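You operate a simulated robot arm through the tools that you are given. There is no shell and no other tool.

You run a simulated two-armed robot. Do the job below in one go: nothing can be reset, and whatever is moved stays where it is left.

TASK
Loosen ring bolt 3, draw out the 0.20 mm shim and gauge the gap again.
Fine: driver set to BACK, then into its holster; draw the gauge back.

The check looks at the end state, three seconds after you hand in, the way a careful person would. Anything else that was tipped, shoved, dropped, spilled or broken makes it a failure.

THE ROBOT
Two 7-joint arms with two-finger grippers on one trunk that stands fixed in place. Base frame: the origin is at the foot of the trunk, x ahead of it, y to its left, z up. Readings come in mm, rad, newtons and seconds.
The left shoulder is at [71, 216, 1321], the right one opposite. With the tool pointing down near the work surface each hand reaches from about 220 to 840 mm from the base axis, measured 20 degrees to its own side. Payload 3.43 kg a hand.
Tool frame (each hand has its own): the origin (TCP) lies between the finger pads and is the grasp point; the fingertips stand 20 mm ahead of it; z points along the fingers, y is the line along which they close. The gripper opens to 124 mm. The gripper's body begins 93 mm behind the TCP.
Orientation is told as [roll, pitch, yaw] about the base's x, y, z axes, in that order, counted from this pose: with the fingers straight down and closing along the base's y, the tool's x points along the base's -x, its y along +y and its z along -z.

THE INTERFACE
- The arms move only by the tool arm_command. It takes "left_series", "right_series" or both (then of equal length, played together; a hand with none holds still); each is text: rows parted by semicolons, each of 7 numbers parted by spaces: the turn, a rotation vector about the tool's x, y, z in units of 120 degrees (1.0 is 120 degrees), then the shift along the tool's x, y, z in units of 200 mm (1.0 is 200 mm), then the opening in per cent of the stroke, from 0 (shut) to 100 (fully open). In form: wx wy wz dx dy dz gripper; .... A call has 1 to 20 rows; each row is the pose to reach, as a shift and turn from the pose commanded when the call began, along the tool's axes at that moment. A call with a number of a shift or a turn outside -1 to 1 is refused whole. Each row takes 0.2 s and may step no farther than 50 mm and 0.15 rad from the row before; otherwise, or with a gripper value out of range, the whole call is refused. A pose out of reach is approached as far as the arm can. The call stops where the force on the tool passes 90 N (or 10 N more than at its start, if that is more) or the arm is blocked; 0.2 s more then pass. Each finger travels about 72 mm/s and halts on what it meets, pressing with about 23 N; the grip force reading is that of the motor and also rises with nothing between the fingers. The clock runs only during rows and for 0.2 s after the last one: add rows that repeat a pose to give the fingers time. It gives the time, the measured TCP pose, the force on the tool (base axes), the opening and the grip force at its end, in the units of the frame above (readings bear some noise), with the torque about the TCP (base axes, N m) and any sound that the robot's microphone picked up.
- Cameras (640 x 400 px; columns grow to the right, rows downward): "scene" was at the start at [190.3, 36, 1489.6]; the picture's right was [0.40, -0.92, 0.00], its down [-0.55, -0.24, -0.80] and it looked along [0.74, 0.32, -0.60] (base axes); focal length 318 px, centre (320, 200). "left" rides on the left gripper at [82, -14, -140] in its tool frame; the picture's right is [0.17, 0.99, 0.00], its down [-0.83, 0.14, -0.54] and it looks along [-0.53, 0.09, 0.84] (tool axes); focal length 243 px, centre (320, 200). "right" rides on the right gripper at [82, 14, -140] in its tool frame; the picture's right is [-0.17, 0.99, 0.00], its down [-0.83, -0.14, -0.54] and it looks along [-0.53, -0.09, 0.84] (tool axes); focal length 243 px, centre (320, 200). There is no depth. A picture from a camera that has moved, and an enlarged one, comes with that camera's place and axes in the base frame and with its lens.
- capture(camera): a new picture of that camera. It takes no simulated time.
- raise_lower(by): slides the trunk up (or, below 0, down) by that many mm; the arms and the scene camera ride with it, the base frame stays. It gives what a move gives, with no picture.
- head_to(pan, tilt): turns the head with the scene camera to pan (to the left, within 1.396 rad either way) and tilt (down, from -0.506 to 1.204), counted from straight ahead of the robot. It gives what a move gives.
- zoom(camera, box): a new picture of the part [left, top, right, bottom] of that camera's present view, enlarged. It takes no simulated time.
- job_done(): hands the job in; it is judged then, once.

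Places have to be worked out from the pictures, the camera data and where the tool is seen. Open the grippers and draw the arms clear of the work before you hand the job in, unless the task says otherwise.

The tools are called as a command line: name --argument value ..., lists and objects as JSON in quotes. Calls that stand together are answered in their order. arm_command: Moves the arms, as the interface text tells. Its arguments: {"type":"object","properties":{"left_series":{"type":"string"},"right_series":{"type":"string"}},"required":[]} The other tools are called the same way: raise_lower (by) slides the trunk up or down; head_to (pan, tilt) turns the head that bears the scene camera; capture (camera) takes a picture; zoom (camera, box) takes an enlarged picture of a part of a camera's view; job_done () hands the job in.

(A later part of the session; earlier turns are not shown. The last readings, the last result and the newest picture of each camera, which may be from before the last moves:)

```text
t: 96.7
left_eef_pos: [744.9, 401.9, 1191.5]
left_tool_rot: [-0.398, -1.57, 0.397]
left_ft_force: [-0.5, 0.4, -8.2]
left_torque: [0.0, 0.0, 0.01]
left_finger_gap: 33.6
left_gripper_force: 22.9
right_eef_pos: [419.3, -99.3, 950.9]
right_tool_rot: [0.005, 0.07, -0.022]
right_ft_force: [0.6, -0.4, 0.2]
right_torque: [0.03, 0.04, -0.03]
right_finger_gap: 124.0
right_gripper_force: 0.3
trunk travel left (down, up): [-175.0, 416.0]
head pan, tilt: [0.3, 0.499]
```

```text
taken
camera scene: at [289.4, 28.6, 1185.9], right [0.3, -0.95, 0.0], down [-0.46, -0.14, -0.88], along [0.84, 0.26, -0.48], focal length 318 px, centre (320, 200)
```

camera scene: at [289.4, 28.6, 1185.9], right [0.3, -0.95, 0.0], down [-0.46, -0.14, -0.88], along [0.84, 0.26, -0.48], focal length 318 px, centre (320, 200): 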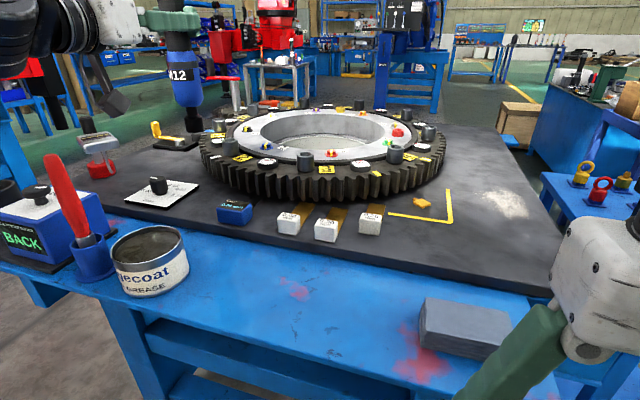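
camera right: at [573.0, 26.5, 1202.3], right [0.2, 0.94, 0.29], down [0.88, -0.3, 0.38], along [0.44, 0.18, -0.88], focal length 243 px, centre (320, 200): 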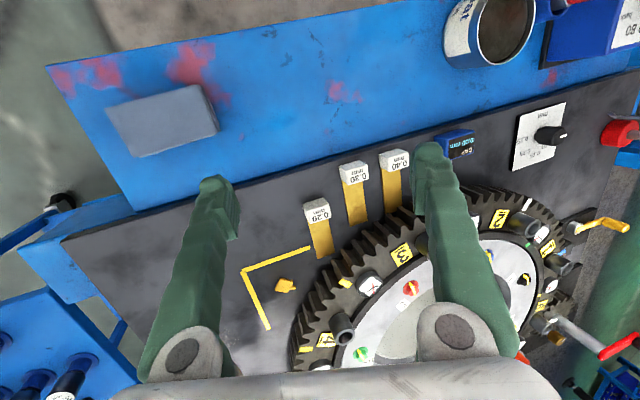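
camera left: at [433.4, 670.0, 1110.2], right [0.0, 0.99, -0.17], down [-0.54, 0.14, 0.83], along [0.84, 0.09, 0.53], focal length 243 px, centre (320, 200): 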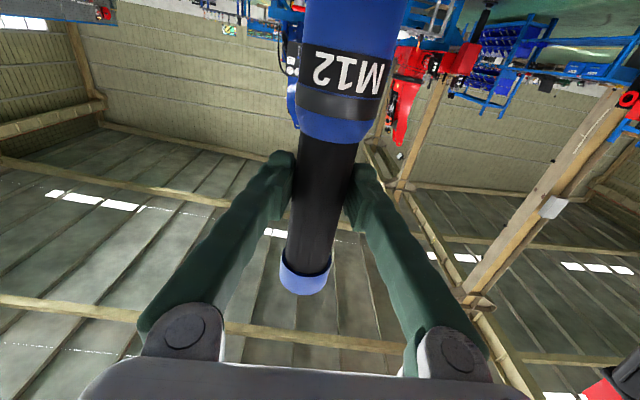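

The driver hangs upright. Next stage toward (805,205).

arm_command --left_series "0 0 0 0 -0.07 0.02 0; 0 0 0 0 -0.18 0.055 0; 0 0 0 0 -0.3 0.09 0; 0 0 0 0 -0.42 0.13 0; 0 0 0 0 -0.54 0.165 0; 0 0 0 0 -0.66 0.2 0; 0 0 0 0 -0.78 0.24 0; 0 0 0 0 -0.9 0.275 0; 0 0 0 0 -0.985 0.3 0; 0 0 0 0 -0.985 0.3 0"

arm_command --left_series "0 0 0 0 0 0.05 0; 0 0 0 0 -0.01 0.15 0; 0 0 0 0 -0.02 0.26 0; 0 0 0 0 -0.03 0.36 0; 0 0 0 0 -0.04 0.43 0; 0 0 0 0 -0.04 0.47 0; 0 0 0 0 -0.04 0.47 0"

capture --camera "scene"

zoom --camera "scene" --box '[270, 60, 400, 190]'

```text
t: 98.9
left_eef_pos: [804.4, 204.6, 1191.5]
left_tool_rot: [-0.839, -1.57, 0.84]
left_ft_force: [-0.3, -0.2, -8.5]
left_torque: [-0.02, 0.01, 0.0]
left_finger_gap: 33.7
left_gripper_force: 22.8
right_eef_pos: [418.9, -98.4, 949.2]
right_tool_rot: [0.007, 0.071, -0.02]
right_ft_force: [-0.1, -0.2, -0.3]
right_torque: [-0.01, -0.01, 0.02]
right_finger_gap: 124.1
right_gripper_force: 0.1
trunk travel left (down, up): [-175.0, 416.0]
head pan, tilt: [0.3, 0.499]
```

```text
t: 100.5
left_eef_pos: [890.6, 202.7, 1188.0]
left_tool_rot: [-0.066, -1.57, 0.066]
left_ft_force: [0.3, 0.8, -8.6]
left_torque: [0.01, 0.03, -0.02]
left_finger_gap: 33.5
left_gripper_force: 23.2
left hand out of reach, approached as far as the arm can: row 5, 6, 7
right_eef_pos: [419.4, -98.7, 949.7]
right_tool_rot: [0.006, 0.071, -0.022]
right_ft_force: [0.0, -0.5, 0.6]
right_torque: [0.0, 0.01, 0.0]
right_finger_gap: 124.0
right_gripper_force: 0.1
trunk travel left (down, up): [-175.0, 416.0]
head pan, tilt: [0.3, 0.499]
```

```text
taken
camera scene: at [290.0, 28.4, 1185.7], right [0.3, -0.96, 0.0], down [-0.46, -0.14, -0.88], along [0.84, 0.26, -0.48], focal length 318 px, centre (320, 200)
```

scene: 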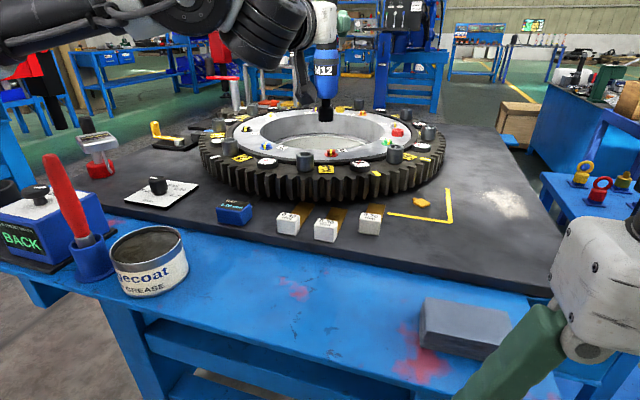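

```text
3.08 times, centred on (335, 125) of scene
camera zoom: at [290.0, 28.4, 1185.7], right [0.3, -0.96, 0.0], down [-0.46, -0.14, -0.88], along [0.84, 0.26, -0.48], focal length 979 px, centre (274, 431)
```

zoom: 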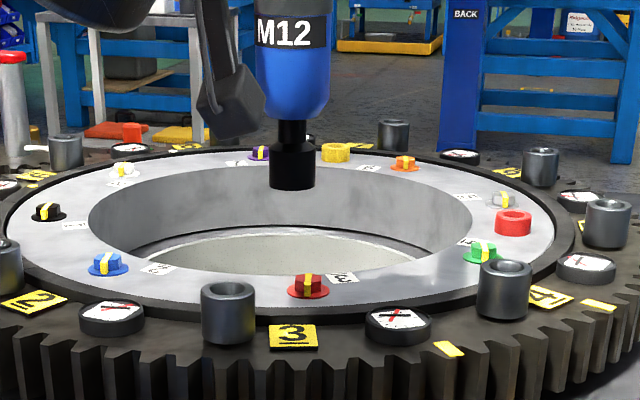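

Now at (891,203,1188) with the reach limit easing as I descend; the driver is past tube 3, over the grey ring. I'll lower to put the socket ~20 mm above the bolt head and move to (904.5,195.5).

arm_command --left_series "0 0 0 0.08 0 0 0; 0 0 0 0.16 -0.015 0.02 0; 0 0 0 0.22 -0.03 0.05 0; 0 0 0 0.22 -0.035 0.07 0; 0 0 0 0.22 -0.035 0.07 0"

zoom --camera "scene" --box '[290, 80, 380, 180]'

```text
t: 101.7
left_eef_pos: [905.7, 195.0, 1146.2]
left_tool_rot: [-0.068, -1.57, 0.066]
left_ft_force: [-0.3, 0.0, -8.5]
left_torque: [0.01, 0.02, -0.02]
left_finger_gap: 33.4
left_gripper_force: 23.0
right_eef_pos: [419.1, -98.5, 950.6]
right_tool_rot: [0.006, 0.072, -0.021]
right_ft_force: [-0.3, 0.6, 0.0]
right_torque: [0.0, -0.04, -0.02]
right_finger_gap: 124.0
right_gripper_force: 0.1
trunk travel left (down, up): [-175.0, 416.0]
head pan, tilt: [0.3, 0.499]
```

```text
4.00 times, centred on (335, 130) of scene
camera zoom: at [289.5, 28.2, 1185.9], right [0.3, -0.96, 0.0], down [-0.46, -0.14, -0.88], along [0.84, 0.26, -0.48], focal length 1273 px, centre (260, 480)
```

zoom: 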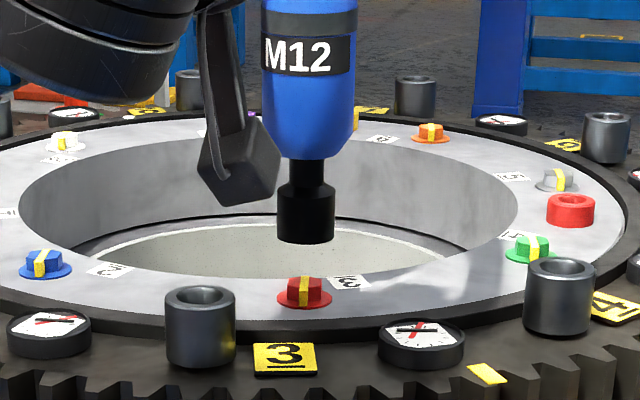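

Laterally the socket lines up with bolt 3 in the scene view (col ≈306 vs 305). To judge the fore-aft alignment I'll check the right camera's viewpoint.

capture --camera "right"

capture --camera "left"

```text
taken
camera right: at [348.1, -85.0, 1095.0], right [0.19, 0.98, -0.01], down [0.86, -0.16, 0.48], along [0.47, -0.09, -0.88], focal length 243 px, centre (320, 200)
```

right: 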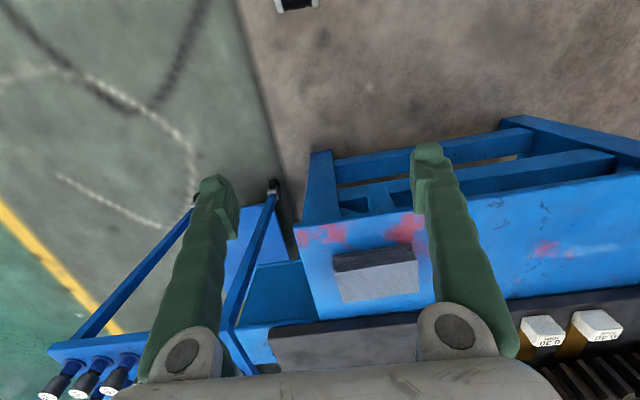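

```text
taken
camera left: at [765.6, 179.7, 1065.2], right [0.0, 0.99, -0.17], down [-0.54, 0.14, 0.83], along [0.84, 0.09, 0.53], focal length 243 px, centre (320, 200)
```

left: 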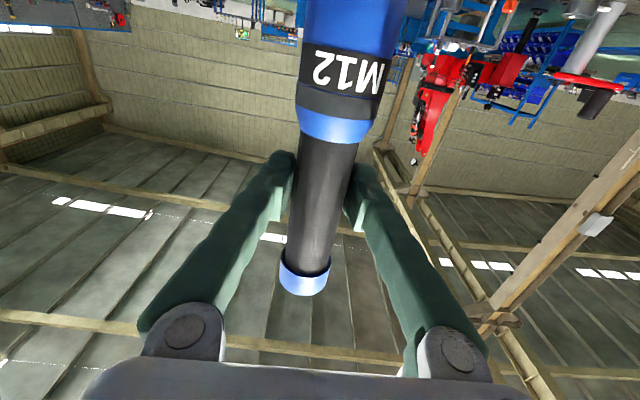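

I'll measure the driver's position in the grip from the left camera by its apparent width.

zoom --camera "left" --box '[265, 140, 375, 240]'

zoom --camera "scene" --box '[310, 110, 360, 160]'

```text
4.00 times, centred on (320, 190) of left
camera zoom: at [765.6, 179.7, 1065.2], right [0.0, 0.99, -0.17], down [-0.54, 0.14, 0.83], along [0.84, 0.09, 0.53], focal length 970 px, centre (320, 240)
```

zoom: 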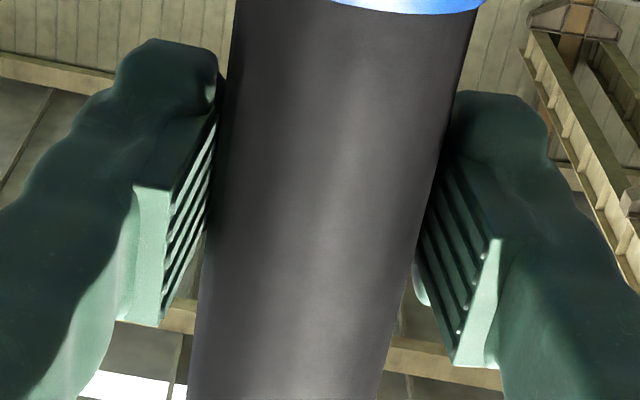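

```text
8.00 times, centred on (335, 135) of scene
camera zoom: at [289.5, 28.2, 1185.9], right [0.3, -0.96, 0.0], down [-0.46, -0.14, -0.88], along [0.84, 0.26, -0.48], focal length 2545 px, centre (200, 720)
```

zoom: 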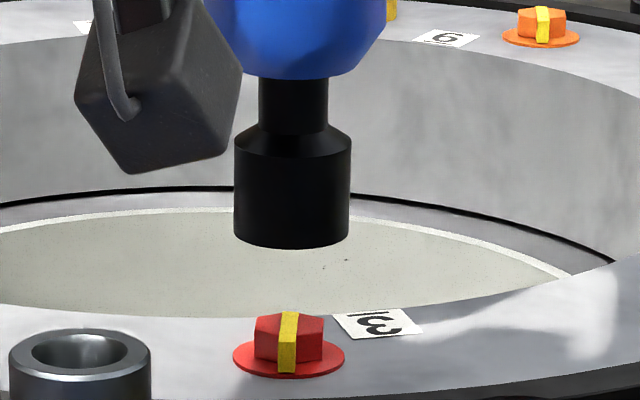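

The 8× view shows the socket (30 mm OD) within ~1 mm of bolt 3's line laterally, and the width measurement suggests x within ~2 mm. I'll lower 19 mm so the socket is just above the head, and compare again.

arm_command --left_series "0 0 0 0.04 0 0 0; 0 0 0 0.08 0 0 0; 0 0 0 0.095 0.003 0 0; 0 0 0 0.095 0.003 0 0"

zoom --camera "scene" --box '[310, 120, 360, 170]'

```text
t: 102.7
left_eef_pos: [904.2, 195.1, 1126.6]
left_tool_rot: [-0.255, -1.568, 0.252]
left_ft_force: [0.6, 0.2, -9.3]
left_torque: [0.02, 0.03, -0.01]
left_finger_gap: 33.5
left_gripper_force: 23.4
right_eef_pos: [419.4, -99.7, 950.4]
right_tool_rot: [0.005, 0.071, -0.021]
right_ft_force: [0.1, 0.3, 0.2]
right_torque: [-0.01, 0.04, 0.02]
right_finger_gap: 123.9
right_gripper_force: 0.1
trunk travel left (down, up): [-175.0, 416.0]
head pan, tilt: [0.3, 0.499]
```

```text
8.00 times, centred on (335, 145) of scene
camera zoom: at [289.6, 28.3, 1185.8], right [0.3, -0.96, 0.0], down [-0.46, -0.14, -0.88], along [0.84, 0.26, -0.48], focal length 2545 px, centre (200, 640)
```

zoom: 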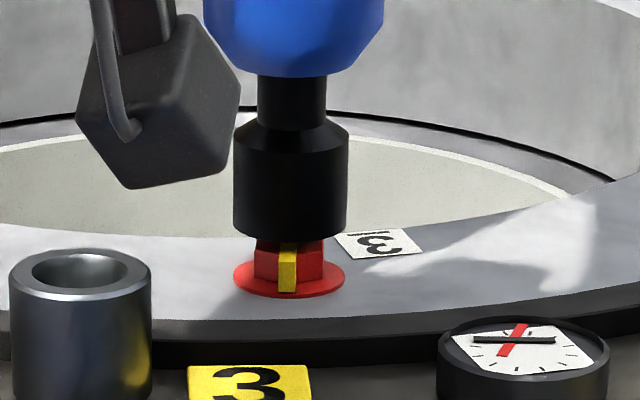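

The socket is ~6 mm above the head and laterally within 0.5 mm. I'll lower in small steps and watch the force.

arm_command --left_series "0 0 0 0.01 0.001 0 0; 0 0 0 0.02 0.001 0 0; 0 0 0 0.03 0.001 0 0; 0 0 0 0.04 0.001 0 0; 0 0 0 0.04 0.001 0 0"

zoom --camera "scene" --box '[310, 120, 360, 170]'

```text
t: 103.9
left_eef_pos: [904.1, 195.9, 1122.7]
left_tool_rot: [-2.342, -1.565, 2.343]
left_ft_force: [0.6, -0.8, 1.4]
left_torque: [-0.11, -0.07, 0.0]
left_finger_gap: 33.6
left_gripper_force: 22.7
right_eef_pos: [418.6, -99.5, 950.4]
right_tool_rot: [0.004, 0.07, -0.021]
right_ft_force: [-0.8, -0.9, 0.2]
right_torque: [0.03, 0.02, -0.02]
right_finger_gap: 124.0
right_gripper_force: 0.1
trunk travel left (down, up): [-175.0, 416.0]
head pan, tilt: [0.3, 0.499]
```

```text
8.00 times, centred on (335, 145) of scene
camera zoom: at [288.5, 27.9, 1186.2], right [0.3, -0.96, 0.0], down [-0.46, -0.14, -0.88], along [0.84, 0.26, -0.48], focal length 2545 px, centre (200, 640)
```

zoom: 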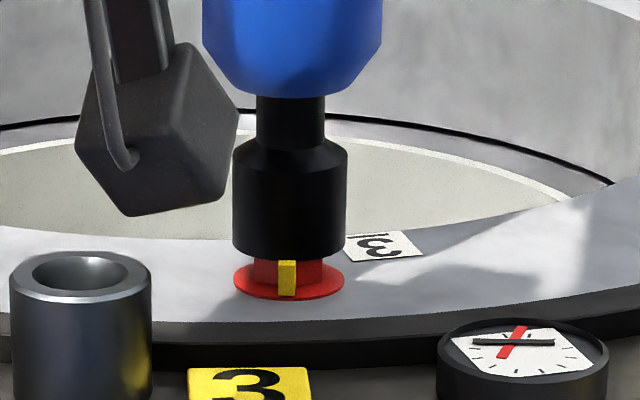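

Contact: the weight is now taken by the bolt head (Fz went from −9 to +1.4). I'll press a little further, ~6 mm of command, and listen for the driver.

arm_command --left_series "0 0 0 0.01 0 0 0; 0 0 0 0.02 0 0 0; 0 0 0 0.03 0 0 0; 0 0 0 0.03 0 0 0; 0 0 0 0.03 0 0 0; 0 0 0 0.03 0 0 0"

zoom --camera "scene" --box '[310, 120, 360, 170]'

```text
t: 105.3
left_eef_pos: [904.1, 195.0, 1116.1]
left_tool_rot: [-2.497, -1.572, 2.498]
left_ft_force: [-0.1, -0.7, 0.6]
left_torque: [-0.01, 0.22, 0.02]
left_finger_gap: 33.5
left_gripper_force: 22.9
right_eef_pos: [418.7, -99.5, 950.7]
right_tool_rot: [0.006, 0.07, -0.021]
right_ft_force: [0.6, 0.4, 0.5]
right_torque: [0.02, 0.0, 0.0]
right_finger_gap: 124.0
right_gripper_force: 0.1
trunk travel left (down, up): [-175.0, 416.0]
head pan, tilt: [0.3, 0.499]
```

```text
8.00 times, centred on (335, 145) of scene
camera zoom: at [288.4, 27.9, 1186.2], right [0.3, -0.96, 0.0], down [-0.46, -0.14, -0.88], along [0.84, 0.26, -0.48], focal length 2545 px, centre (200, 640)
```

zoom: 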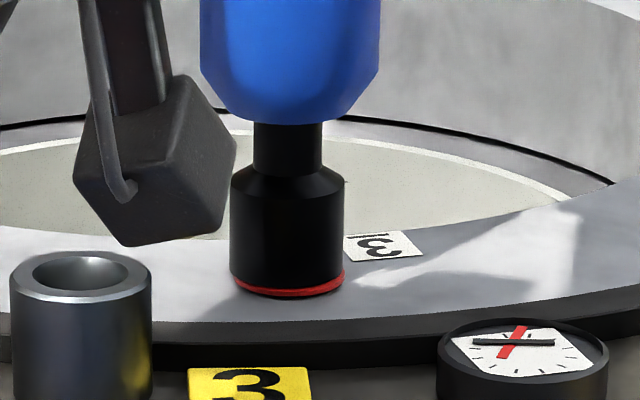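

The socket has dropped fully over the hex onto the flange. Now I press down (~8 mm of command) to work the driver and wait a moment.

arm_command --left_series "0 0 0 0.015 0 0 0; 0 0 0 0.03 0 0 0; 0 0 0 0.04 0 0 0; 0 0 0 0.04 0 0 0; 0 0 0 0.04 0 0 0; 0 0 0 0.04 0 0 0; 0 0 0 0.04 0 0 0"

zoom --camera "scene" --box '[310, 120, 360, 170]'

```text
t: 106.9
left_eef_pos: [899.5, 193.6, 1117.5]
left_tool_rot: [-2.672, -1.56, 2.67]
left_ft_force: [4.1, -0.4, 33.8]
left_torque: [0.18, -0.46, -0.06]
left_finger_gap: 33.4
left_gripper_force: 23.1
right_eef_pos: [416.0, -100.8, 952.0]
right_tool_rot: [0.006, 0.067, -0.022]
right_ft_force: [-0.1, -0.6, -0.1]
right_torque: [0.0, -0.01, 0.02]
right_finger_gap: 123.8
right_gripper_force: 0.1
trunk travel left (down, up): [-175.0, 416.0]
head pan, tilt: [0.3, 0.499]
```

```text
8.00 times, centred on (335, 145) of scene
camera zoom: at [285.2, 27.1, 1187.1], right [0.3, -0.96, 0.0], down [-0.45, -0.14, -0.88], along [0.84, 0.26, -0.48], focal length 2545 px, centre (200, 640)
```

zoom: 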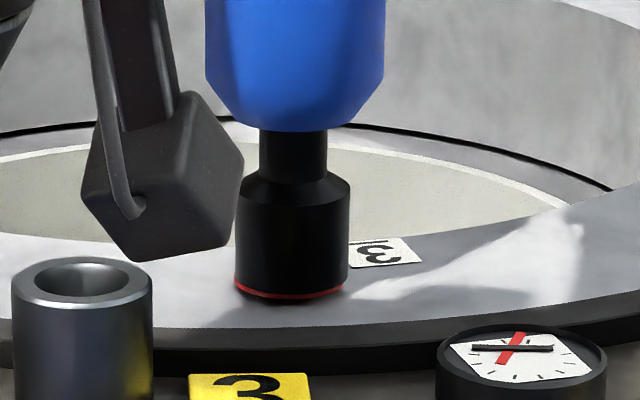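

Pressing at ~34 N, no sound yet. I'll hold a while longer and check again, including the driver box display.

arm_command --left_series "0 0 0 0 0 0 0; 0 0 0 0 0 0 0; 0 0 0 0 0 0 0; 0 0 0 0 0 0 0; 0 0 0 0 0 0 0; 0 0 0 0 0 0 0; 0 0 0 0 0 0 0; 0 0 0 0 0 0 0; 0 0 0 0 0 0 0; 0 0 0 0 0 0 0"

capture --camera "scene"

zoom --camera "scene" --box '[290, 60, 380, 160]'

zoom --camera "scene" --box '[0, 160, 130, 270]'

```text
t: 109.1
left_eef_pos: [899.6, 192.6, 1116.4]
left_tool_rot: [-2.679, -1.56, 2.68]
left_ft_force: [4.4, -1.2, 31.9]
left_torque: [0.08, -0.37, -0.02]
left_finger_gap: 33.4
left_gripper_force: 23.2
right_eef_pos: [416.6, -100.1, 951.0]
right_tool_rot: [0.006, 0.066, -0.022]
right_ft_force: [0.3, 0.2, 0.0]
right_torque: [-0.03, -0.03, 0.01]
right_finger_gap: 124.2
right_gripper_force: 0.0
trunk travel left (down, up): [-175.0, 416.0]
head pan, tilt: [0.3, 0.499]
```

```text
taken
camera scene: at [285.2, 27.1, 1187.0], right [0.3, -0.96, 0.0], down [-0.45, -0.14, -0.88], along [0.84, 0.26, -0.48], focal length 318 px, centre (320, 200)
```

scene: 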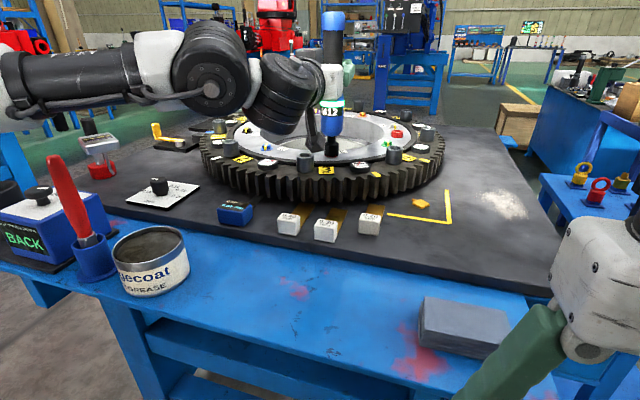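

```text
4.00 times, centred on (335, 110) of scene
camera zoom: at [285.2, 27.1, 1187.0], right [0.3, -0.96, 0.0], down [-0.45, -0.14, -0.88], along [0.84, 0.26, -0.48], focal length 1273 px, centre (260, 560)
```

zoom: 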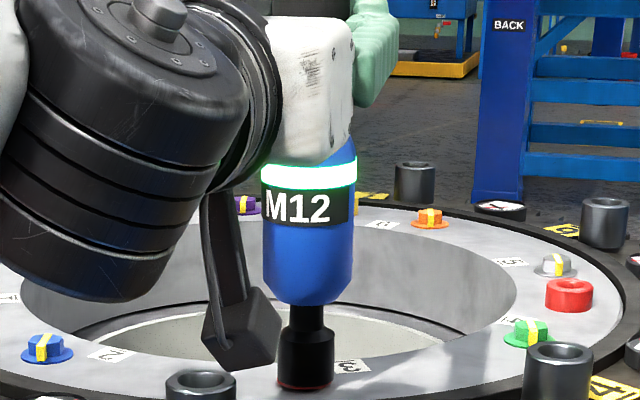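

```text
3.64 times, centred on (65, 215) of scene
camera zoom: at [285.2, 27.1, 1187.0], right [0.3, -0.96, 0.0], down [-0.45, -0.14, -0.88], along [0.84, 0.26, -0.48], focal length 1157 px, centre (1247, 146)
```

zoom: 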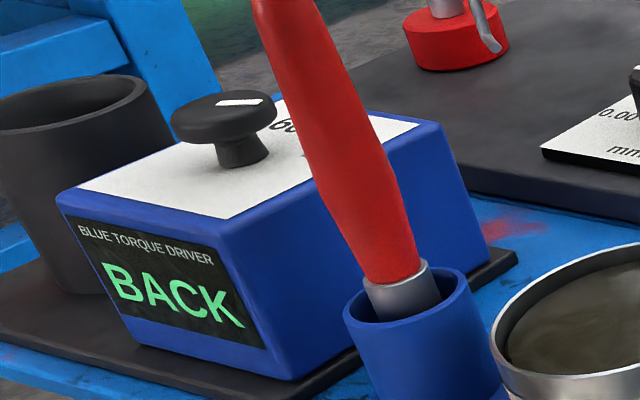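

The driver's collar ring now glows green, which suggests the run is done. I'll lift off gently and inspect bolt 3's stripe.

arm_command --left_series "0 0 0 -0.04 0 0 0; 0 0 0 -0.08 0 0 0; 0 0 0 -0.14 0 0 0; 0 0 0 -0.2 0 0 0; 0 0 0 -0.27 0 0 0; 0 0 0 -0.27 0 0 0"

zoom --camera "scene" --box '[310, 110, 360, 170]'

zoom --camera "scene" --box '[280, 40, 390, 170]'

```text
t: 110.5
left_eef_pos: [903.2, 195.6, 1159.5]
left_tool_rot: [0.265, -1.569, -0.265]
left_ft_force: [0.2, -0.1, -8.5]
left_torque: [0.02, 0.02, -0.02]
left_finger_gap: 33.3
left_gripper_force: 23.2
right_eef_pos: [418.6, -98.9, 950.5]
right_tool_rot: [0.004, 0.07, -0.022]
right_ft_force: [0.6, -0.4, 0.2]
right_torque: [0.01, 0.0, 0.0]
right_finger_gap: 124.1
right_gripper_force: 0.0
trunk travel left (down, up): [-175.0, 416.0]
head pan, tilt: [0.3, 0.499]
```

```text
6.67 times, centred on (335, 140) of scene
camera zoom: at [289.2, 28.1, 1186.0], right [0.3, -0.96, 0.0], down [-0.46, -0.14, -0.88], along [0.84, 0.26, -0.48], focal length 2121 px, centre (220, 600)
```

zoom: 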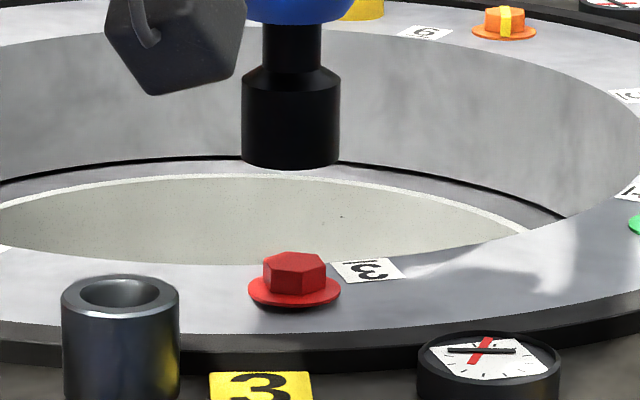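

```text
3.08 times, centred on (335, 105) of scene
camera zoom: at [289.2, 28.1, 1186.0], right [0.3, -0.96, 0.0], down [-0.46, -0.14, -0.88], along [0.84, 0.26, -0.48], focal length 979 px, centre (274, 492)
```

zoom: 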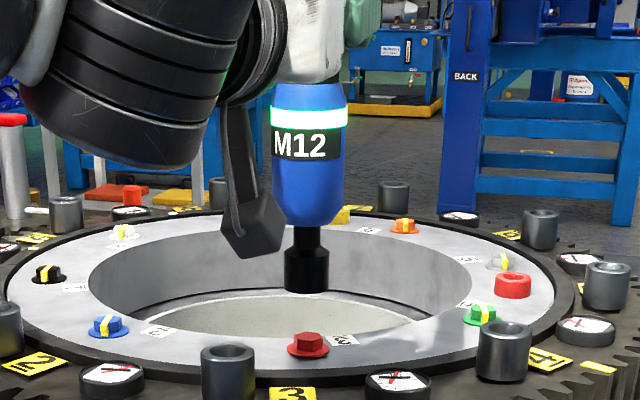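

Bolt 3 is loosened: its yellow stripe is gone and the head has turned and risen. Now I'll carry the driver back the way it came, raising it first to clear the tubes.

arm_command --left_series "0 0 0 -0.05 0 -0.06 0; 0 0 0 -0.1 0 -0.15 0; 0 0 0 -0.16 0 -0.26 0; 0 0 0 -0.16 0 -0.37 0; 0 0 0 -0.16 0 -0.46 0; 0 0 0 -0.16 0 -0.5 0; 0 0 0 -0.16 0 -0.5 0"

arm_command --left_series "0 0 0 0 0.07 -0.02 0; 0 0 0 0 0.18 -0.055 0; 0 0 0 0 0.3 -0.09 0; 0 0 0 0 0.42 -0.13 0; 0 0 0 0 0.54 -0.165 0; 0 0 0 0 0.66 -0.2 0; 0 0 0 0 0.78 -0.24 0; 0 0 0 0 0.9 -0.275 0; 0 0 0 0 0.985 -0.3 0; 0 0 0 0 0.985 -0.3 0"

arm_command --left_series "0 0 0 0 0.07 -0.04 0; 0 0 0 0 0.17 -0.1 0; 0 0 0 0 0.28 -0.165 0; 0 0 0 0 0.4 -0.235 0; 0 0 0 0 0.52 -0.31 0; 0 0 0 0 0.64 -0.38 0; 0 0 0 0 0.75 -0.445 0; 0 0 0 0 0.8 -0.475 0; 0 0 0 0 0.8 -0.475 0"

```text
t: 112.1
left_eef_pos: [804.5, 194.5, 1190.8]
left_tool_rot: [-0.022, -1.569, 0.024]
left_ft_force: [-0.2, -0.5, -8.2]
left_torque: [0.05, 0.04, 0.01]
left_finger_gap: 33.2
left_gripper_force: 23.2
right_eef_pos: [419.2, -98.5, 950.3]
right_tool_rot: [0.006, 0.072, -0.021]
right_ft_force: [0.1, 0.0, -0.7]
right_torque: [0.0, 0.03, 0.01]
right_finger_gap: 124.1
right_gripper_force: 0.0
trunk travel left (down, up): [-175.0, 416.0]
head pan, tilt: [0.3, 0.499]
```

```text
t: 114.3
left_eef_pos: [745.4, 393.7, 1192.9]
left_tool_rot: [-0.185, -1.568, 0.184]
left_ft_force: [0.1, -0.7, -8.8]
left_torque: [0.0, 0.0, 0.03]
left_finger_gap: 33.3
left_gripper_force: 22.4
right_eef_pos: [418.9, -98.8, 950.2]
right_tool_rot: [0.006, 0.072, -0.022]
right_ft_force: [-0.4, 0.7, 1.0]
right_torque: [0.02, 0.03, 0.02]
right_finger_gap: 124.2
right_gripper_force: 0.0
trunk travel left (down, up): [-175.0, 416.0]
head pan, tilt: [0.3, 0.499]
```

```text
t: 116.3
left_eef_pos: [649.1, 550.0, 1192.0]
left_tool_rot: [-0.358, -1.569, 0.357]
left_ft_force: [0.3, -0.3, -9.3]
left_torque: [0.01, 0.07, -0.04]
left_finger_gap: 33.0
left_gripper_force: 22.9
right_eef_pos: [418.8, -99.2, 950.6]
right_tool_rot: [0.005, 0.07, -0.023]
right_ft_force: [0.7, 0.4, -1.0]
right_torque: [-0.03, -0.01, 0.02]
right_finger_gap: 124.3
right_gripper_force: 0.1
trunk travel left (down, up): [-175.0, 416.0]
head pan, tilt: [0.3, 0.499]
```

Going well. Final leg to above the holster at (571,685.5), then I'll turn the head to check alignment.

arm_command --left_series "0 0 0 0 0.07 -0.04 0; 0 0 0 0 0.17 -0.1 0; 0 0 0 0 0.28 -0.165 0; 0 0 0 0 0.39 -0.225 0; 0 0 0 0 0.5 -0.29 0; 0 0 0 0 0.6 -0.345 0; 0 0 0 0 0.66 -0.38 0; 0 0 0 0 0.6775 -0.39 0; 0 0 0 0 0.6775 -0.39 0"

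head_to --pan 0.75 --tilt 0.5

zoom --camera "scene" --box '[130, 50, 250, 230]'

capture --camera "left"

```text
t: 118.3
left_eef_pos: [572.0, 687.7, 1193.7]
left_tool_rot: [-0.814, -1.569, 0.813]
left_ft_force: [-0.4, 0.1, -8.7]
left_torque: [0.01, 0.03, -0.02]
left_finger_gap: 33.0
left_gripper_force: 22.7
right_eef_pos: [419.1, -97.5, 948.8]
right_tool_rot: [0.006, 0.069, -0.02]
right_ft_force: [-0.9, 0.0, -0.2]
right_torque: [0.03, -0.02, -0.02]
right_finger_gap: 124.2
right_gripper_force: 0.2
trunk travel left (down, up): [-175.0, 416.0]
head pan, tilt: [0.3, 0.499]
```

```text
t: 119.2
left_eef_pos: [572.4, 688.2, 1194.1]
left_tool_rot: [-0.633, -1.567, 0.631]
left_ft_force: [-0.7, -0.4, -8.7]
left_torque: [-0.03, 0.07, 0.02]
left_finger_gap: 33.4
left_gripper_force: 23.0
right_eef_pos: [418.6, -97.6, 949.9]
right_tool_rot: [0.005, 0.071, -0.021]
right_ft_force: [-0.4, 0.3, 0.3]
right_torque: [0.02, -0.04, 0.01]
right_finger_gap: 124.1
right_gripper_force: 0.0
trunk travel left (down, up): [-175.0, 416.0]
head pan, tilt: [0.75, 0.499]
```

```text
2.22 times, centred on (190, 140) of scene
camera zoom: at [268.9, 63.9, 1185.9], right [0.68, -0.73, 0.0], down [-0.35, -0.33, -0.88], along [0.64, 0.6, -0.48], focal length 707 px, centre (609, 333)
```

zoom: 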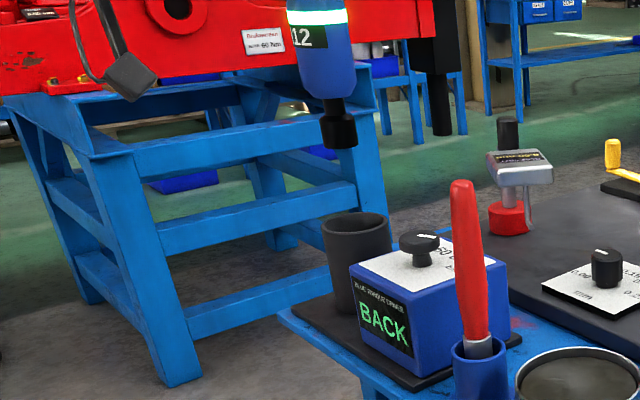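

```text
taken
camera left: at [433.4, 673.0, 1111.7], right [0.0, 0.99, -0.17], down [-0.54, 0.14, 0.83], along [0.84, 0.09, 0.53], focal length 243 px, centre (320, 200)
```

left: 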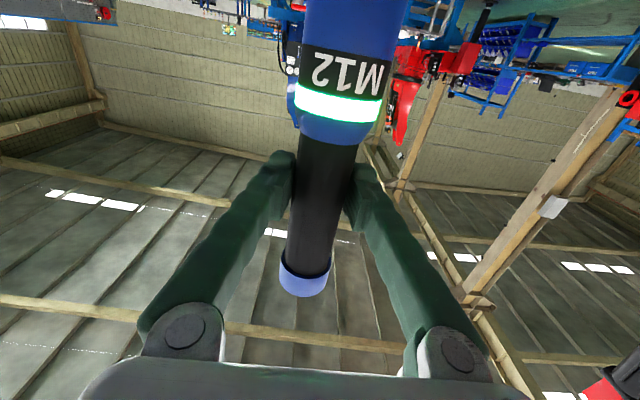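

The socket hangs above the holster mouth; a 2.5 mm shift toward −y should centre it. I'll shift and lower to just above the rim, then check.

arm_command --left_series "0 0 0 0 -0.0125 0 0; 0 0 0 0.1 -0.0125 0 0; 0 0 0 0.2 -0.0125 0 0; 0 0 0 0.3 -0.0125 0 0; 0 0 0 0.32 -0.0125 0 0; 0 0 0 0.32 -0.0125 0 0"

zoom --camera "scene" --box '[170, 120, 230, 180]'

```text
t: 120.6
left_eef_pos: [569.9, 685.9, 1127.4]
left_tool_rot: [-0.745, -1.569, 0.746]
left_ft_force: [-0.5, -0.1, -8.2]
left_torque: [0.0, 0.04, -0.01]
left_finger_gap: 32.9
left_gripper_force: 23.4
right_eef_pos: [420.0, -98.6, 950.2]
right_tool_rot: [0.005, 0.073, -0.02]
right_ft_force: [0.5, 0.6, -0.5]
right_torque: [0.0, 0.03, -0.02]
right_finger_gap: 123.8
right_gripper_force: 0.1
trunk travel left (down, up): [-175.0, 416.0]
head pan, tilt: [0.75, 0.499]
```

```text
6.67 times, centred on (200, 150) of scene
camera zoom: at [268.9, 64.0, 1185.9], right [0.68, -0.73, 0.0], down [-0.35, -0.33, -0.88], along [0.64, 0.6, -0.48], focal length 2121 px, centre (1120, 533)
```

zoom: 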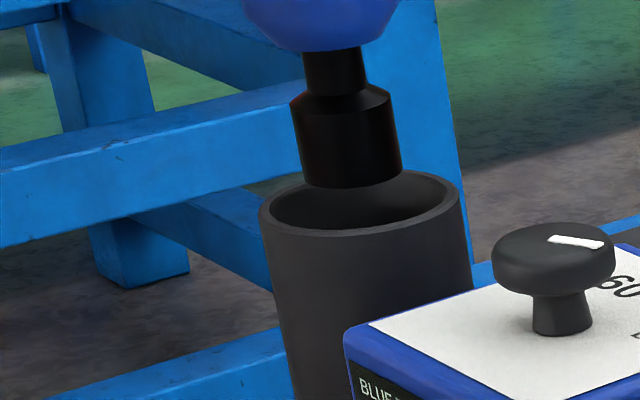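

The alignment is excellent. Lowering to z≈1050.

arm_command --left_series "0 0 0 0.08 0 0 0; 0 0 0 0.16 0 0 0; 0 0 0 0.24 0 0 0; 0 0 0 0.32 0 0 0; 0 0 0 0.385 0 0 0; 0 0 0 0.385 0 0 0"

```text
t: 122.0
left_eef_pos: [569.6, 683.7, 1052.5]
left_tool_rot: [-0.314, -1.569, 0.318]
left_ft_force: [-0.3, -0.2, -8.7]
left_torque: [-0.02, 0.04, 0.01]
left_finger_gap: 33.3
left_gripper_force: 23.0
right_eef_pos: [417.8, -98.6, 950.2]
right_tool_rot: [0.005, 0.069, -0.02]
right_ft_force: [-0.9, 0.7, 0.4]
right_torque: [0.03, 0.01, -0.03]
right_finger_gap: 124.0
right_gripper_force: 0.1
trunk travel left (down, up): [-175.0, 416.0]
head pan, tilt: [0.75, 0.499]
```

Sliding in freely. I'll lower the last ~15 mm in small steps until it rests.

arm_command --left_series "0 0 0 0.025 0 0 0; 0 0 0 0.05 0 0 0; 0 0 0 0.06 0 0 0; 0 0 0 0.07 0 0 0; 0 0 0 0.08 0 0 0; 0 0 0 0.08 0 0 0"

```text
t: 123.4
left_eef_pos: [570.4, 685.5, 1037.9]
left_tool_rot: [2.923, -1.569, -2.923]
left_ft_force: [1.0, -0.1, -1.8]
left_torque: [0.14, 0.05, 0.02]
left_finger_gap: 33.1
left_gripper_force: 23.3
right_eef_pos: [418.3, -99.3, 950.1]
right_tool_rot: [0.004, 0.068, -0.02]
right_ft_force: [-0.2, 0.7, 0.8]
right_torque: [-0.01, -0.04, -0.02]
right_finger_gap: 124.0
right_gripper_force: 0.0
trunk travel left (down, up): [-175.0, 416.0]
head pan, tilt: [0.75, 0.499]
```

It has just touched the base (Fz ≈ −2). One more millimetre, then open and draw back in −x.

arm_command --left_series "0 0 0 0.007 0 0 0; 0 0 0 0.007 0 0 40; 0 0 0 0.007 0 0 70; 0 0 0 0.007 0 0 70; 0 0 0 0.007 0 -0.1 70; 0 0 0 0.007 0 -0.3 70; 0 0 0 0.007 0 -0.5 70; 0 0 0 0.007 0 -0.65 70; 0 0 0 0.007 0 -0.65 70"

zoom --camera "scene" --box '[100, 30, 280, 240]'

```text
t: 125.4
left_eef_pos: [438.6, 686.5, 1034.0]
left_tool_rot: [-0.743, -1.572, 0.742]
left_ft_force: [0.8, 0.1, -0.7]
left_torque: [-0.03, 0.01, 0.0]
left_finger_gap: 86.8
left_gripper_force: 0.1
right_eef_pos: [418.6, -99.9, 950.7]
right_tool_rot: [0.005, 0.068, -0.021]
right_ft_force: [0.2, -0.3, 0.7]
right_torque: [0.01, -0.01, -0.01]
right_finger_gap: 124.0
right_gripper_force: 0.1
trunk travel left (down, up): [-175.0, 416.0]
head pan, tilt: [0.75, 0.499]
```

```text
1.90 times, centred on (190, 135) of scene
camera zoom: at [268.5, 63.3, 1186.0], right [0.68, -0.73, 0.0], down [-0.35, -0.33, -0.88], along [0.64, 0.6, -0.48], focal length 606 px, centre (568, 324)
```

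zoom: 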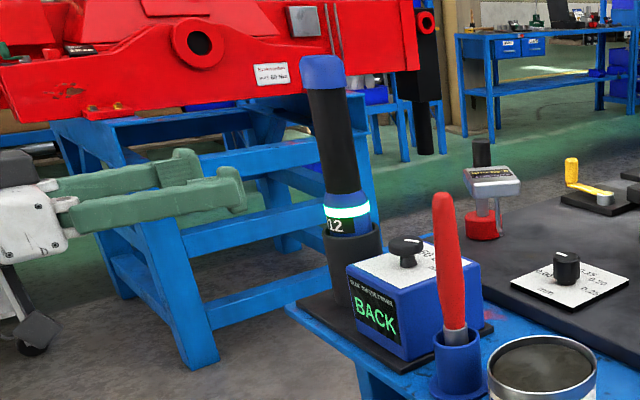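

The driver stands upright in its holster with the box showing BACK. Next is the shim: I'll raise the trunk 150 mm, pitch the left hand back to 45°, and move over toward the 0.20 shim.

raise_lower --by 150

arm_command --left_series "0 0.0625 0 0 -0.1 0 60; 0 0.125 0 0 -0.2 0 50; 0 0.1875 0 0 -0.4 0.05 40; 0 0.25 0 0 -0.6 0.1 40; 0 0.3125 0 0 -0.8 0.15 40; 0 0.375 0 0 -1.0 0.2 40; 0 0.375 0 0 -1.0 0.2 40"

head_to --pan 0.2 --tilt 0.75

capture --camera "scene"

```text
t: 127.1
left_eef_pos: [440.0, 684.7, 1185.0]
left_tool_rot: [-1.314, -1.57, 1.316]
left_ft_force: [-1.0, 0.2, -0.8]
left_torque: [0.04, -0.02, -0.02]
left_finger_gap: 86.7
left_gripper_force: 0.0
right_eef_pos: [415.7, -99.7, 1100.8]
right_tool_rot: [0.005, 0.07, -0.022]
right_ft_force: [-0.2, -0.7, 0.0]
right_torque: [-0.01, 0.01, -0.03]
right_finger_gap: 123.7
right_gripper_force: 0.1
trunk travel left (down, up): [-325.0, 266.0]
head pan, tilt: [0.75, 0.499]
```

```text
t: 128.7
left_eef_pos: [465.1, 517.1, 1138.4]
left_tool_rot: [-0.008, -0.822, 0.0]
left_ft_force: [1.7, 0.2, -5.6]
left_torque: [0.0, -0.39, -0.04]
left_finger_gap: 49.6
left_gripper_force: 0.1
left hand out of reach, approached as far as the arm can: row 5, 6, 7
right_eef_pos: [416.8, -99.6, 1099.9]
right_tool_rot: [0.003, 0.071, -0.021]
right_ft_force: [-0.2, -0.5, -0.1]
right_torque: [0.0, 0.0, 0.02]
right_finger_gap: 124.1
right_gripper_force: 0.1
trunk travel left (down, up): [-325.0, 266.0]
head pan, tilt: [0.75, 0.499]
```

```text
t: 129.7
left_eef_pos: [464.8, 517.2, 1142.7]
left_tool_rot: [-0.008, -0.834, -0.001]
left_ft_force: [0.0, 0.4, 0.7]
left_torque: [-0.01, 0.01, -0.03]
left_finger_gap: 49.8
left_gripper_force: 0.1
right_eef_pos: [417.0, -100.1, 1101.1]
right_tool_rot: [0.003, 0.07, -0.02]
right_ft_force: [-0.6, 0.2, -0.4]
right_torque: [0.0, 0.03, 0.01]
right_finger_gap: 124.0
right_gripper_force: 0.0
trunk travel left (down, up): [-325.0, 266.0]
head pan, tilt: [0.201, 0.75]
```

```text
taken
camera scene: at [234.4, 17.7, 1325.6], right [0.2, -0.98, 0.0], down [-0.67, -0.14, -0.73], along [0.72, 0.15, -0.68], focal length 318 px, centre (320, 200)
```

scene: 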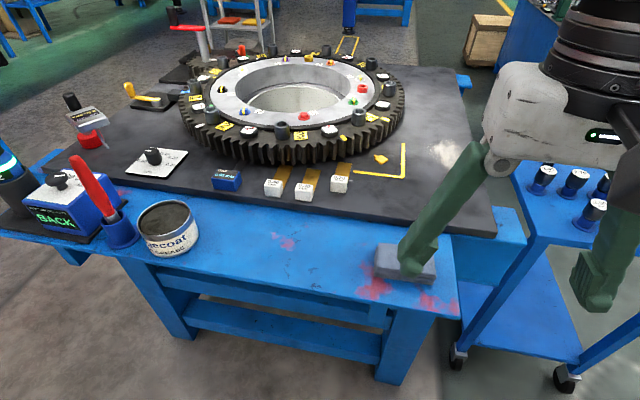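

I'm at (465,517,1142), pitch ≈ −48°. I'll swing forward and inward toward the shim side at this height.

arm_command --left_series "0 0 0 -0.1 -0.16 0.115 36; 0 0 0 -0.21 -0.32 0.23 36; 0 0 0 -0.31 -0.48 0.345 36; 0 0 0 -0.415 -0.64 0.46 36; 0 0 0 -0.52 -0.8 0.575 36; 0 0 0 -0.62 -0.95 0.685 36; 0 0 0 -0.62 -0.95 0.685 36"

capture --camera "scene"

```text
t: 131.3
left_eef_pos: [649.1, 329.1, 1123.6]
left_tool_rot: [-0.007, -0.793, 0.001]
left_ft_force: [-1.1, 3.2, -3.9]
left_torque: [-0.29, -0.43, -0.32]
left_finger_gap: 44.6
left_gripper_force: 0.1
left hand out of reach, approached as far as the arm can: row 1, 2
right_eef_pos: [412.4, -97.1, 1102.5]
right_tool_rot: [0.002, 0.064, -0.02]
right_ft_force: [0.1, 0.4, -0.1]
right_torque: [-0.01, -0.08, 0.0]
right_finger_gap: 123.9
right_gripper_force: 0.0
trunk travel left (down, up): [-325.0, 266.0]
head pan, tilt: [0.201, 0.75]
```

```text
taken
camera scene: at [230.3, 19.7, 1326.2], right [0.2, -0.98, 0.0], down [-0.67, -0.14, -0.73], along [0.72, 0.14, -0.68], focal length 318 px, centre (320, 200)
```

scene: 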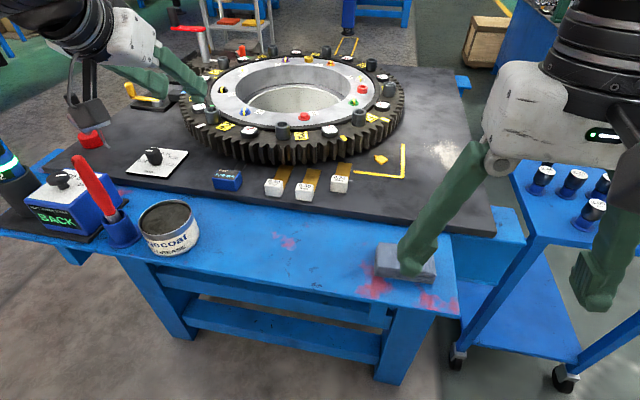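

The readings hint that the arm may be leaning on something (small torque, trunk flexed 4 mm). I'll hold still to re-read and look toward the left arm.

arm_command --left_series "0 0 0 0 0 0 36; 0 0 0 0 0 0 36"

head_to --pan 0.9 --tilt 0.75

capture --camera "scene"

capture --camera "left"

```text
t: 131.9
left_eef_pos: [651.7, 328.5, 1119.4]
left_tool_rot: [-0.002, -0.785, 0.001]
left_ft_force: [0.6, -0.1, 0.2]
left_torque: [-0.02, -0.01, 0.0]
left_finger_gap: 44.5
left_gripper_force: 0.1
right_eef_pos: [415.7, -99.5, 1101.9]
right_tool_rot: [0.002, 0.069, -0.02]
right_ft_force: [-0.7, -0.1, 0.2]
right_torque: [-0.01, 0.03, 0.01]
right_finger_gap: 124.2
right_gripper_force: 0.0
trunk travel left (down, up): [-325.0, 266.0]
head pan, tilt: [0.201, 0.75]
```

```text
t: 132.9
left_eef_pos: [651.9, 328.9, 1120.2]
left_tool_rot: [-0.001, -0.786, 0.0]
left_ft_force: [-0.9, 0.2, 0.3]
left_torque: [-0.02, 0.05, 0.0]
left_finger_gap: 44.7
left_gripper_force: 0.1
right_eef_pos: [415.7, -99.6, 1100.1]
right_tool_rot: [0.003, 0.069, -0.021]
right_ft_force: [-0.1, 0.0, 0.7]
right_torque: [0.01, -0.03, 0.02]
right_finger_gap: 124.1
right_gripper_force: 0.0
trunk travel left (down, up): [-325.0, 266.0]
head pan, tilt: [0.901, 0.75]
```

```text
taken
camera scene: at [204.7, 66.1, 1325.6], right [0.78, -0.62, 0.0], down [-0.42, -0.53, -0.73], along [0.45, 0.57, -0.68], focal length 318 px, centre (320, 200)
```

scene: 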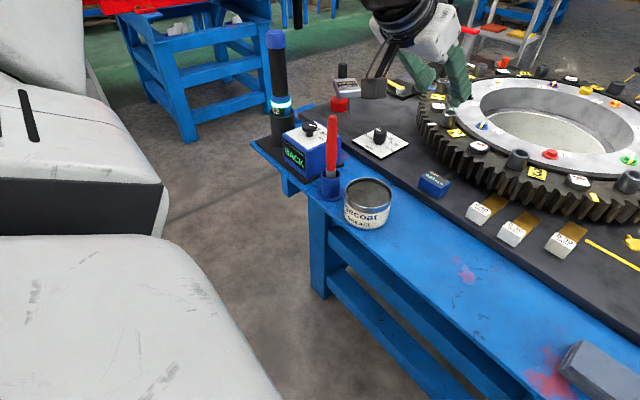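

```text
taken
camera left: at [495.4, 313.4, 1161.6], right [-0.12, 0.99, -0.12], down [0.21, 0.14, 0.97], along [0.97, 0.09, -0.22], focal length 243 px, centre (320, 200)
```

left: 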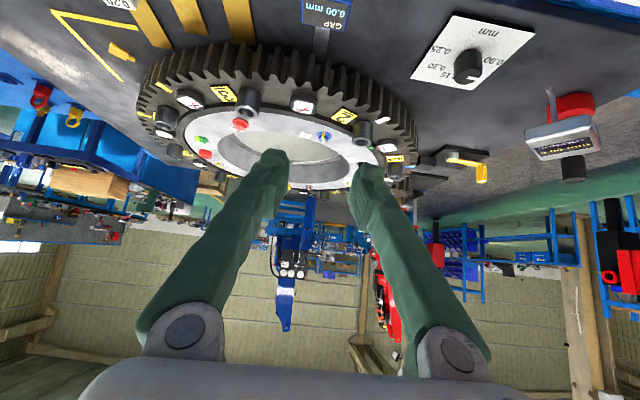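

All forces are zero now, so that was only motion transients. I'll go on toward the 0.20 shim: over y≈139 first, then y≈80 at z≈1010, opening to ~60 mm.

arm_command --left_series "0 0 0 0.02 -0.19 0.06 48; 0 0 0 0.04 -0.38 0.12 48; 0 0 0 0.06 -0.57 0.19 48; 0 0 0 0.085 -0.76 0.25 48; 0 0 0 0.106 -0.95 0.318 48; 0 0 0 0.106 -0.95 0.318 48"

arm_command --left_series "0 0 0 0.05 -0.15 0.1 48; 0 0 0 0.11 -0.295 0.24 48; 0 0 0 0.113 -0.295 0.24 48"

capture --camera "left"

head_to --pan 0.15 --tilt 0.75

capture --camera "scene"

```text
t: 134.3
left_eef_pos: [678.2, 200.2, 1064.8]
left_tool_rot: [-0.005, -0.786, -0.002]
left_ft_force: [0.3, -0.2, -1.1]
left_torque: [0.01, 0.01, 0.01]
left_finger_gap: 59.6
left_gripper_force: 0.1
left hand out of reach, approached as far as the arm can: row 3, 4, 5, 6
right_eef_pos: [415.4, -100.3, 1100.7]
right_tool_rot: [0.004, 0.072, -0.019]
right_ft_force: [-0.2, 0.3, -0.2]
right_torque: [0.0, -0.03, -0.01]
right_finger_gap: 123.8
right_gripper_force: 0.1
trunk travel left (down, up): [-325.0, 266.0]
head pan, tilt: [0.901, 0.75]
```

```text
t: 135.2
left_eef_pos: [680.0, 199.4, 1016.9]
left_tool_rot: [-0.004, -0.785, 0.0]
left_ft_force: [-0.4, 0.7, -1.1]
left_torque: [0.03, 0.01, 0.02]
left_finger_gap: 59.3
left_gripper_force: 0.0
left hand out of reach, approached as far as the arm can: row 1, 2, 3
right_eef_pos: [415.5, -100.1, 1100.7]
right_tool_rot: [0.002, 0.069, -0.02]
right_ft_force: [-0.2, -0.6, -1.2]
right_torque: [0.03, -0.01, -0.01]
right_finger_gap: 124.4
right_gripper_force: 0.1
trunk travel left (down, up): [-325.0, 266.0]
head pan, tilt: [0.901, 0.75]
```

```text
taken
camera left: at [524.6, 184.9, 1059.0], right [-0.11, 0.99, -0.12], down [0.21, 0.14, 0.97], along [0.97, 0.09, -0.22], focal length 243 px, centre (320, 200)
```

left: 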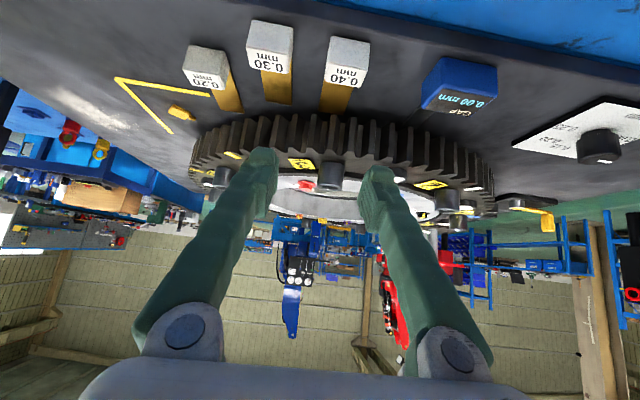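

```text
t: 136.2
left_eef_pos: [681.0, 198.9, 1017.2]
left_tool_rot: [-0.006, -0.785, 0.0]
left_ft_force: [0.3, 0.6, -0.2]
left_torque: [0.01, -0.03, 0.02]
left_finger_gap: 59.5
left_gripper_force: 0.0
right_eef_pos: [415.7, -98.6, 1099.9]
right_tool_rot: [0.003, 0.07, -0.021]
right_ft_force: [0.6, 0.5, -0.7]
right_torque: [-0.01, 0.02, -0.05]
right_finger_gap: 124.0
right_gripper_force: 0.0
trunk travel left (down, up): [-325.0, 266.0]
head pan, tilt: [0.15, 0.75]
```

```text
taken
camera scene: at [235.0, 13.6, 1325.6], right [0.15, -0.99, 0.0], down [-0.67, -0.1, -0.73], along [0.72, 0.11, -0.68], focal length 318 px, centre (320, 200)
```

scene: 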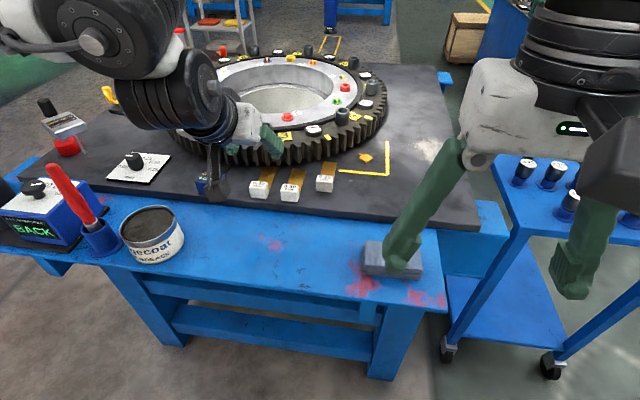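

Inward reach at this pitch stops at y≈199. A hand closer to straight-down should reach further inward, so I'll lower the pitch to about −25° here and then try moving to y≈80.

arm_command --left_series "0 0.06 0 0 0 0 48; 0 0.12 0 0 0 0 48; 0 0.1667 0 0 0 0 48; 0 0.1667 0 0 0 0 48"

arm_command --left_series "0 0 0 0 -0.15 0 48; 0 0 0 0 -0.3 0 48; 0 0 0 0 -0.45 0 48; 0 0 0 0 -0.6 0 48; 0 0 0 0 -0.6 0 48"

```text
t: 137.2
left_eef_pos: [669.1, 224.8, 1016.7]
left_tool_rot: [-0.004, -0.438, 0.0]
left_ft_force: [0.6, 0.1, 0.3]
left_torque: [-0.01, 0.0, 0.0]
left_finger_gap: 59.5
left_gripper_force: 0.1
left hand out of reach, approached as far as the arm can: row 1, 2, 3, 4
right_eef_pos: [416.1, -100.4, 1100.4]
right_tool_rot: [0.004, 0.071, -0.02]
right_ft_force: [0.0, 0.4, 1.4]
right_torque: [0.0, 0.0, 0.01]
right_finger_gap: 124.1
right_gripper_force: 0.1
trunk travel left (down, up): [-325.0, 266.0]
head pan, tilt: [0.15, 0.75]
```

```text
t: 138.4
left_eef_pos: [648.0, 215.0, 1010.7]
left_tool_rot: [-0.005, -0.436, 0.0]
left_ft_force: [-1.1, 0.2, 0.7]
left_torque: [-0.01, -0.03, -0.01]
left_finger_gap: 59.2
left_gripper_force: 0.1
left hand out of reach, approached as far as the arm can: row 1, 2, 3, 4, 5
right_eef_pos: [415.9, -100.3, 1099.8]
right_tool_rot: [0.003, 0.07, -0.022]
right_ft_force: [0.5, -0.9, 0.4]
right_torque: [-0.04, -0.05, 0.0]
right_finger_gap: 123.8
right_gripper_force: 0.2
trunk travel left (down, up): [-325.0, 266.0]
head pan, tilt: [0.15, 0.75]
```

Inward reach with yaw 0 is blocked by the wrist, but the hand turned −90° (closing along x) should reach naturally and can grip the shim block by its front and back faces. I'll raise the hand, lower the trunk 150 mm for reach, then yaw −90°.

arm_command --left_series "0 0 0 -0.087 0 -0.186 48; 0 0 0 -0.174 0 -0.372 48; 0 0 0 -0.26 0 -0.557 48; 0 0 0 -0.347 0 -0.743 48; 0 0 0 -0.347 0 -0.743 48"

raise_lower --by -150

```text
t: 139.7
left_eef_pos: [635.7, 246.3, 1162.6]
left_tool_rot: [-0.006, -0.437, -0.002]
left_ft_force: [0.5, 0.0, -0.1]
left_torque: [0.02, 0.0, 0.01]
left_finger_gap: 59.5
left_gripper_force: 0.2
left hand out of reach, approached as far as the arm can: row 1, 2, 3, 4, 5
right_eef_pos: [417.6, -99.8, 1100.6]
right_tool_rot: [0.003, 0.07, -0.022]
right_ft_force: [-1.1, 0.4, -0.6]
right_torque: [0.02, 0.03, 0.02]
right_finger_gap: 123.8
right_gripper_force: 0.0
trunk travel left (down, up): [-325.0, 266.0]
head pan, tilt: [0.15, 0.75]
```

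```text
t: 141.4
left_eef_pos: [633.9, 250.4, 1016.0]
left_tool_rot: [0.0, -0.437, -0.001]
left_ft_force: [-0.2, 0.4, -0.6]
left_torque: [0.01, -0.02, 0.03]
left_finger_gap: 59.7
left_gripper_force: 0.1
right_eef_pos: [414.8, -99.8, 950.5]
right_tool_rot: [0.007, 0.068, -0.02]
right_ft_force: [-1.7, -0.6, 1.0]
right_torque: [-0.03, -0.04, 0.04]
right_finger_gap: 124.1
right_gripper_force: 0.0
trunk travel left (down, up): [-175.0, 416.0]
head pan, tilt: [0.15, 0.75]
```

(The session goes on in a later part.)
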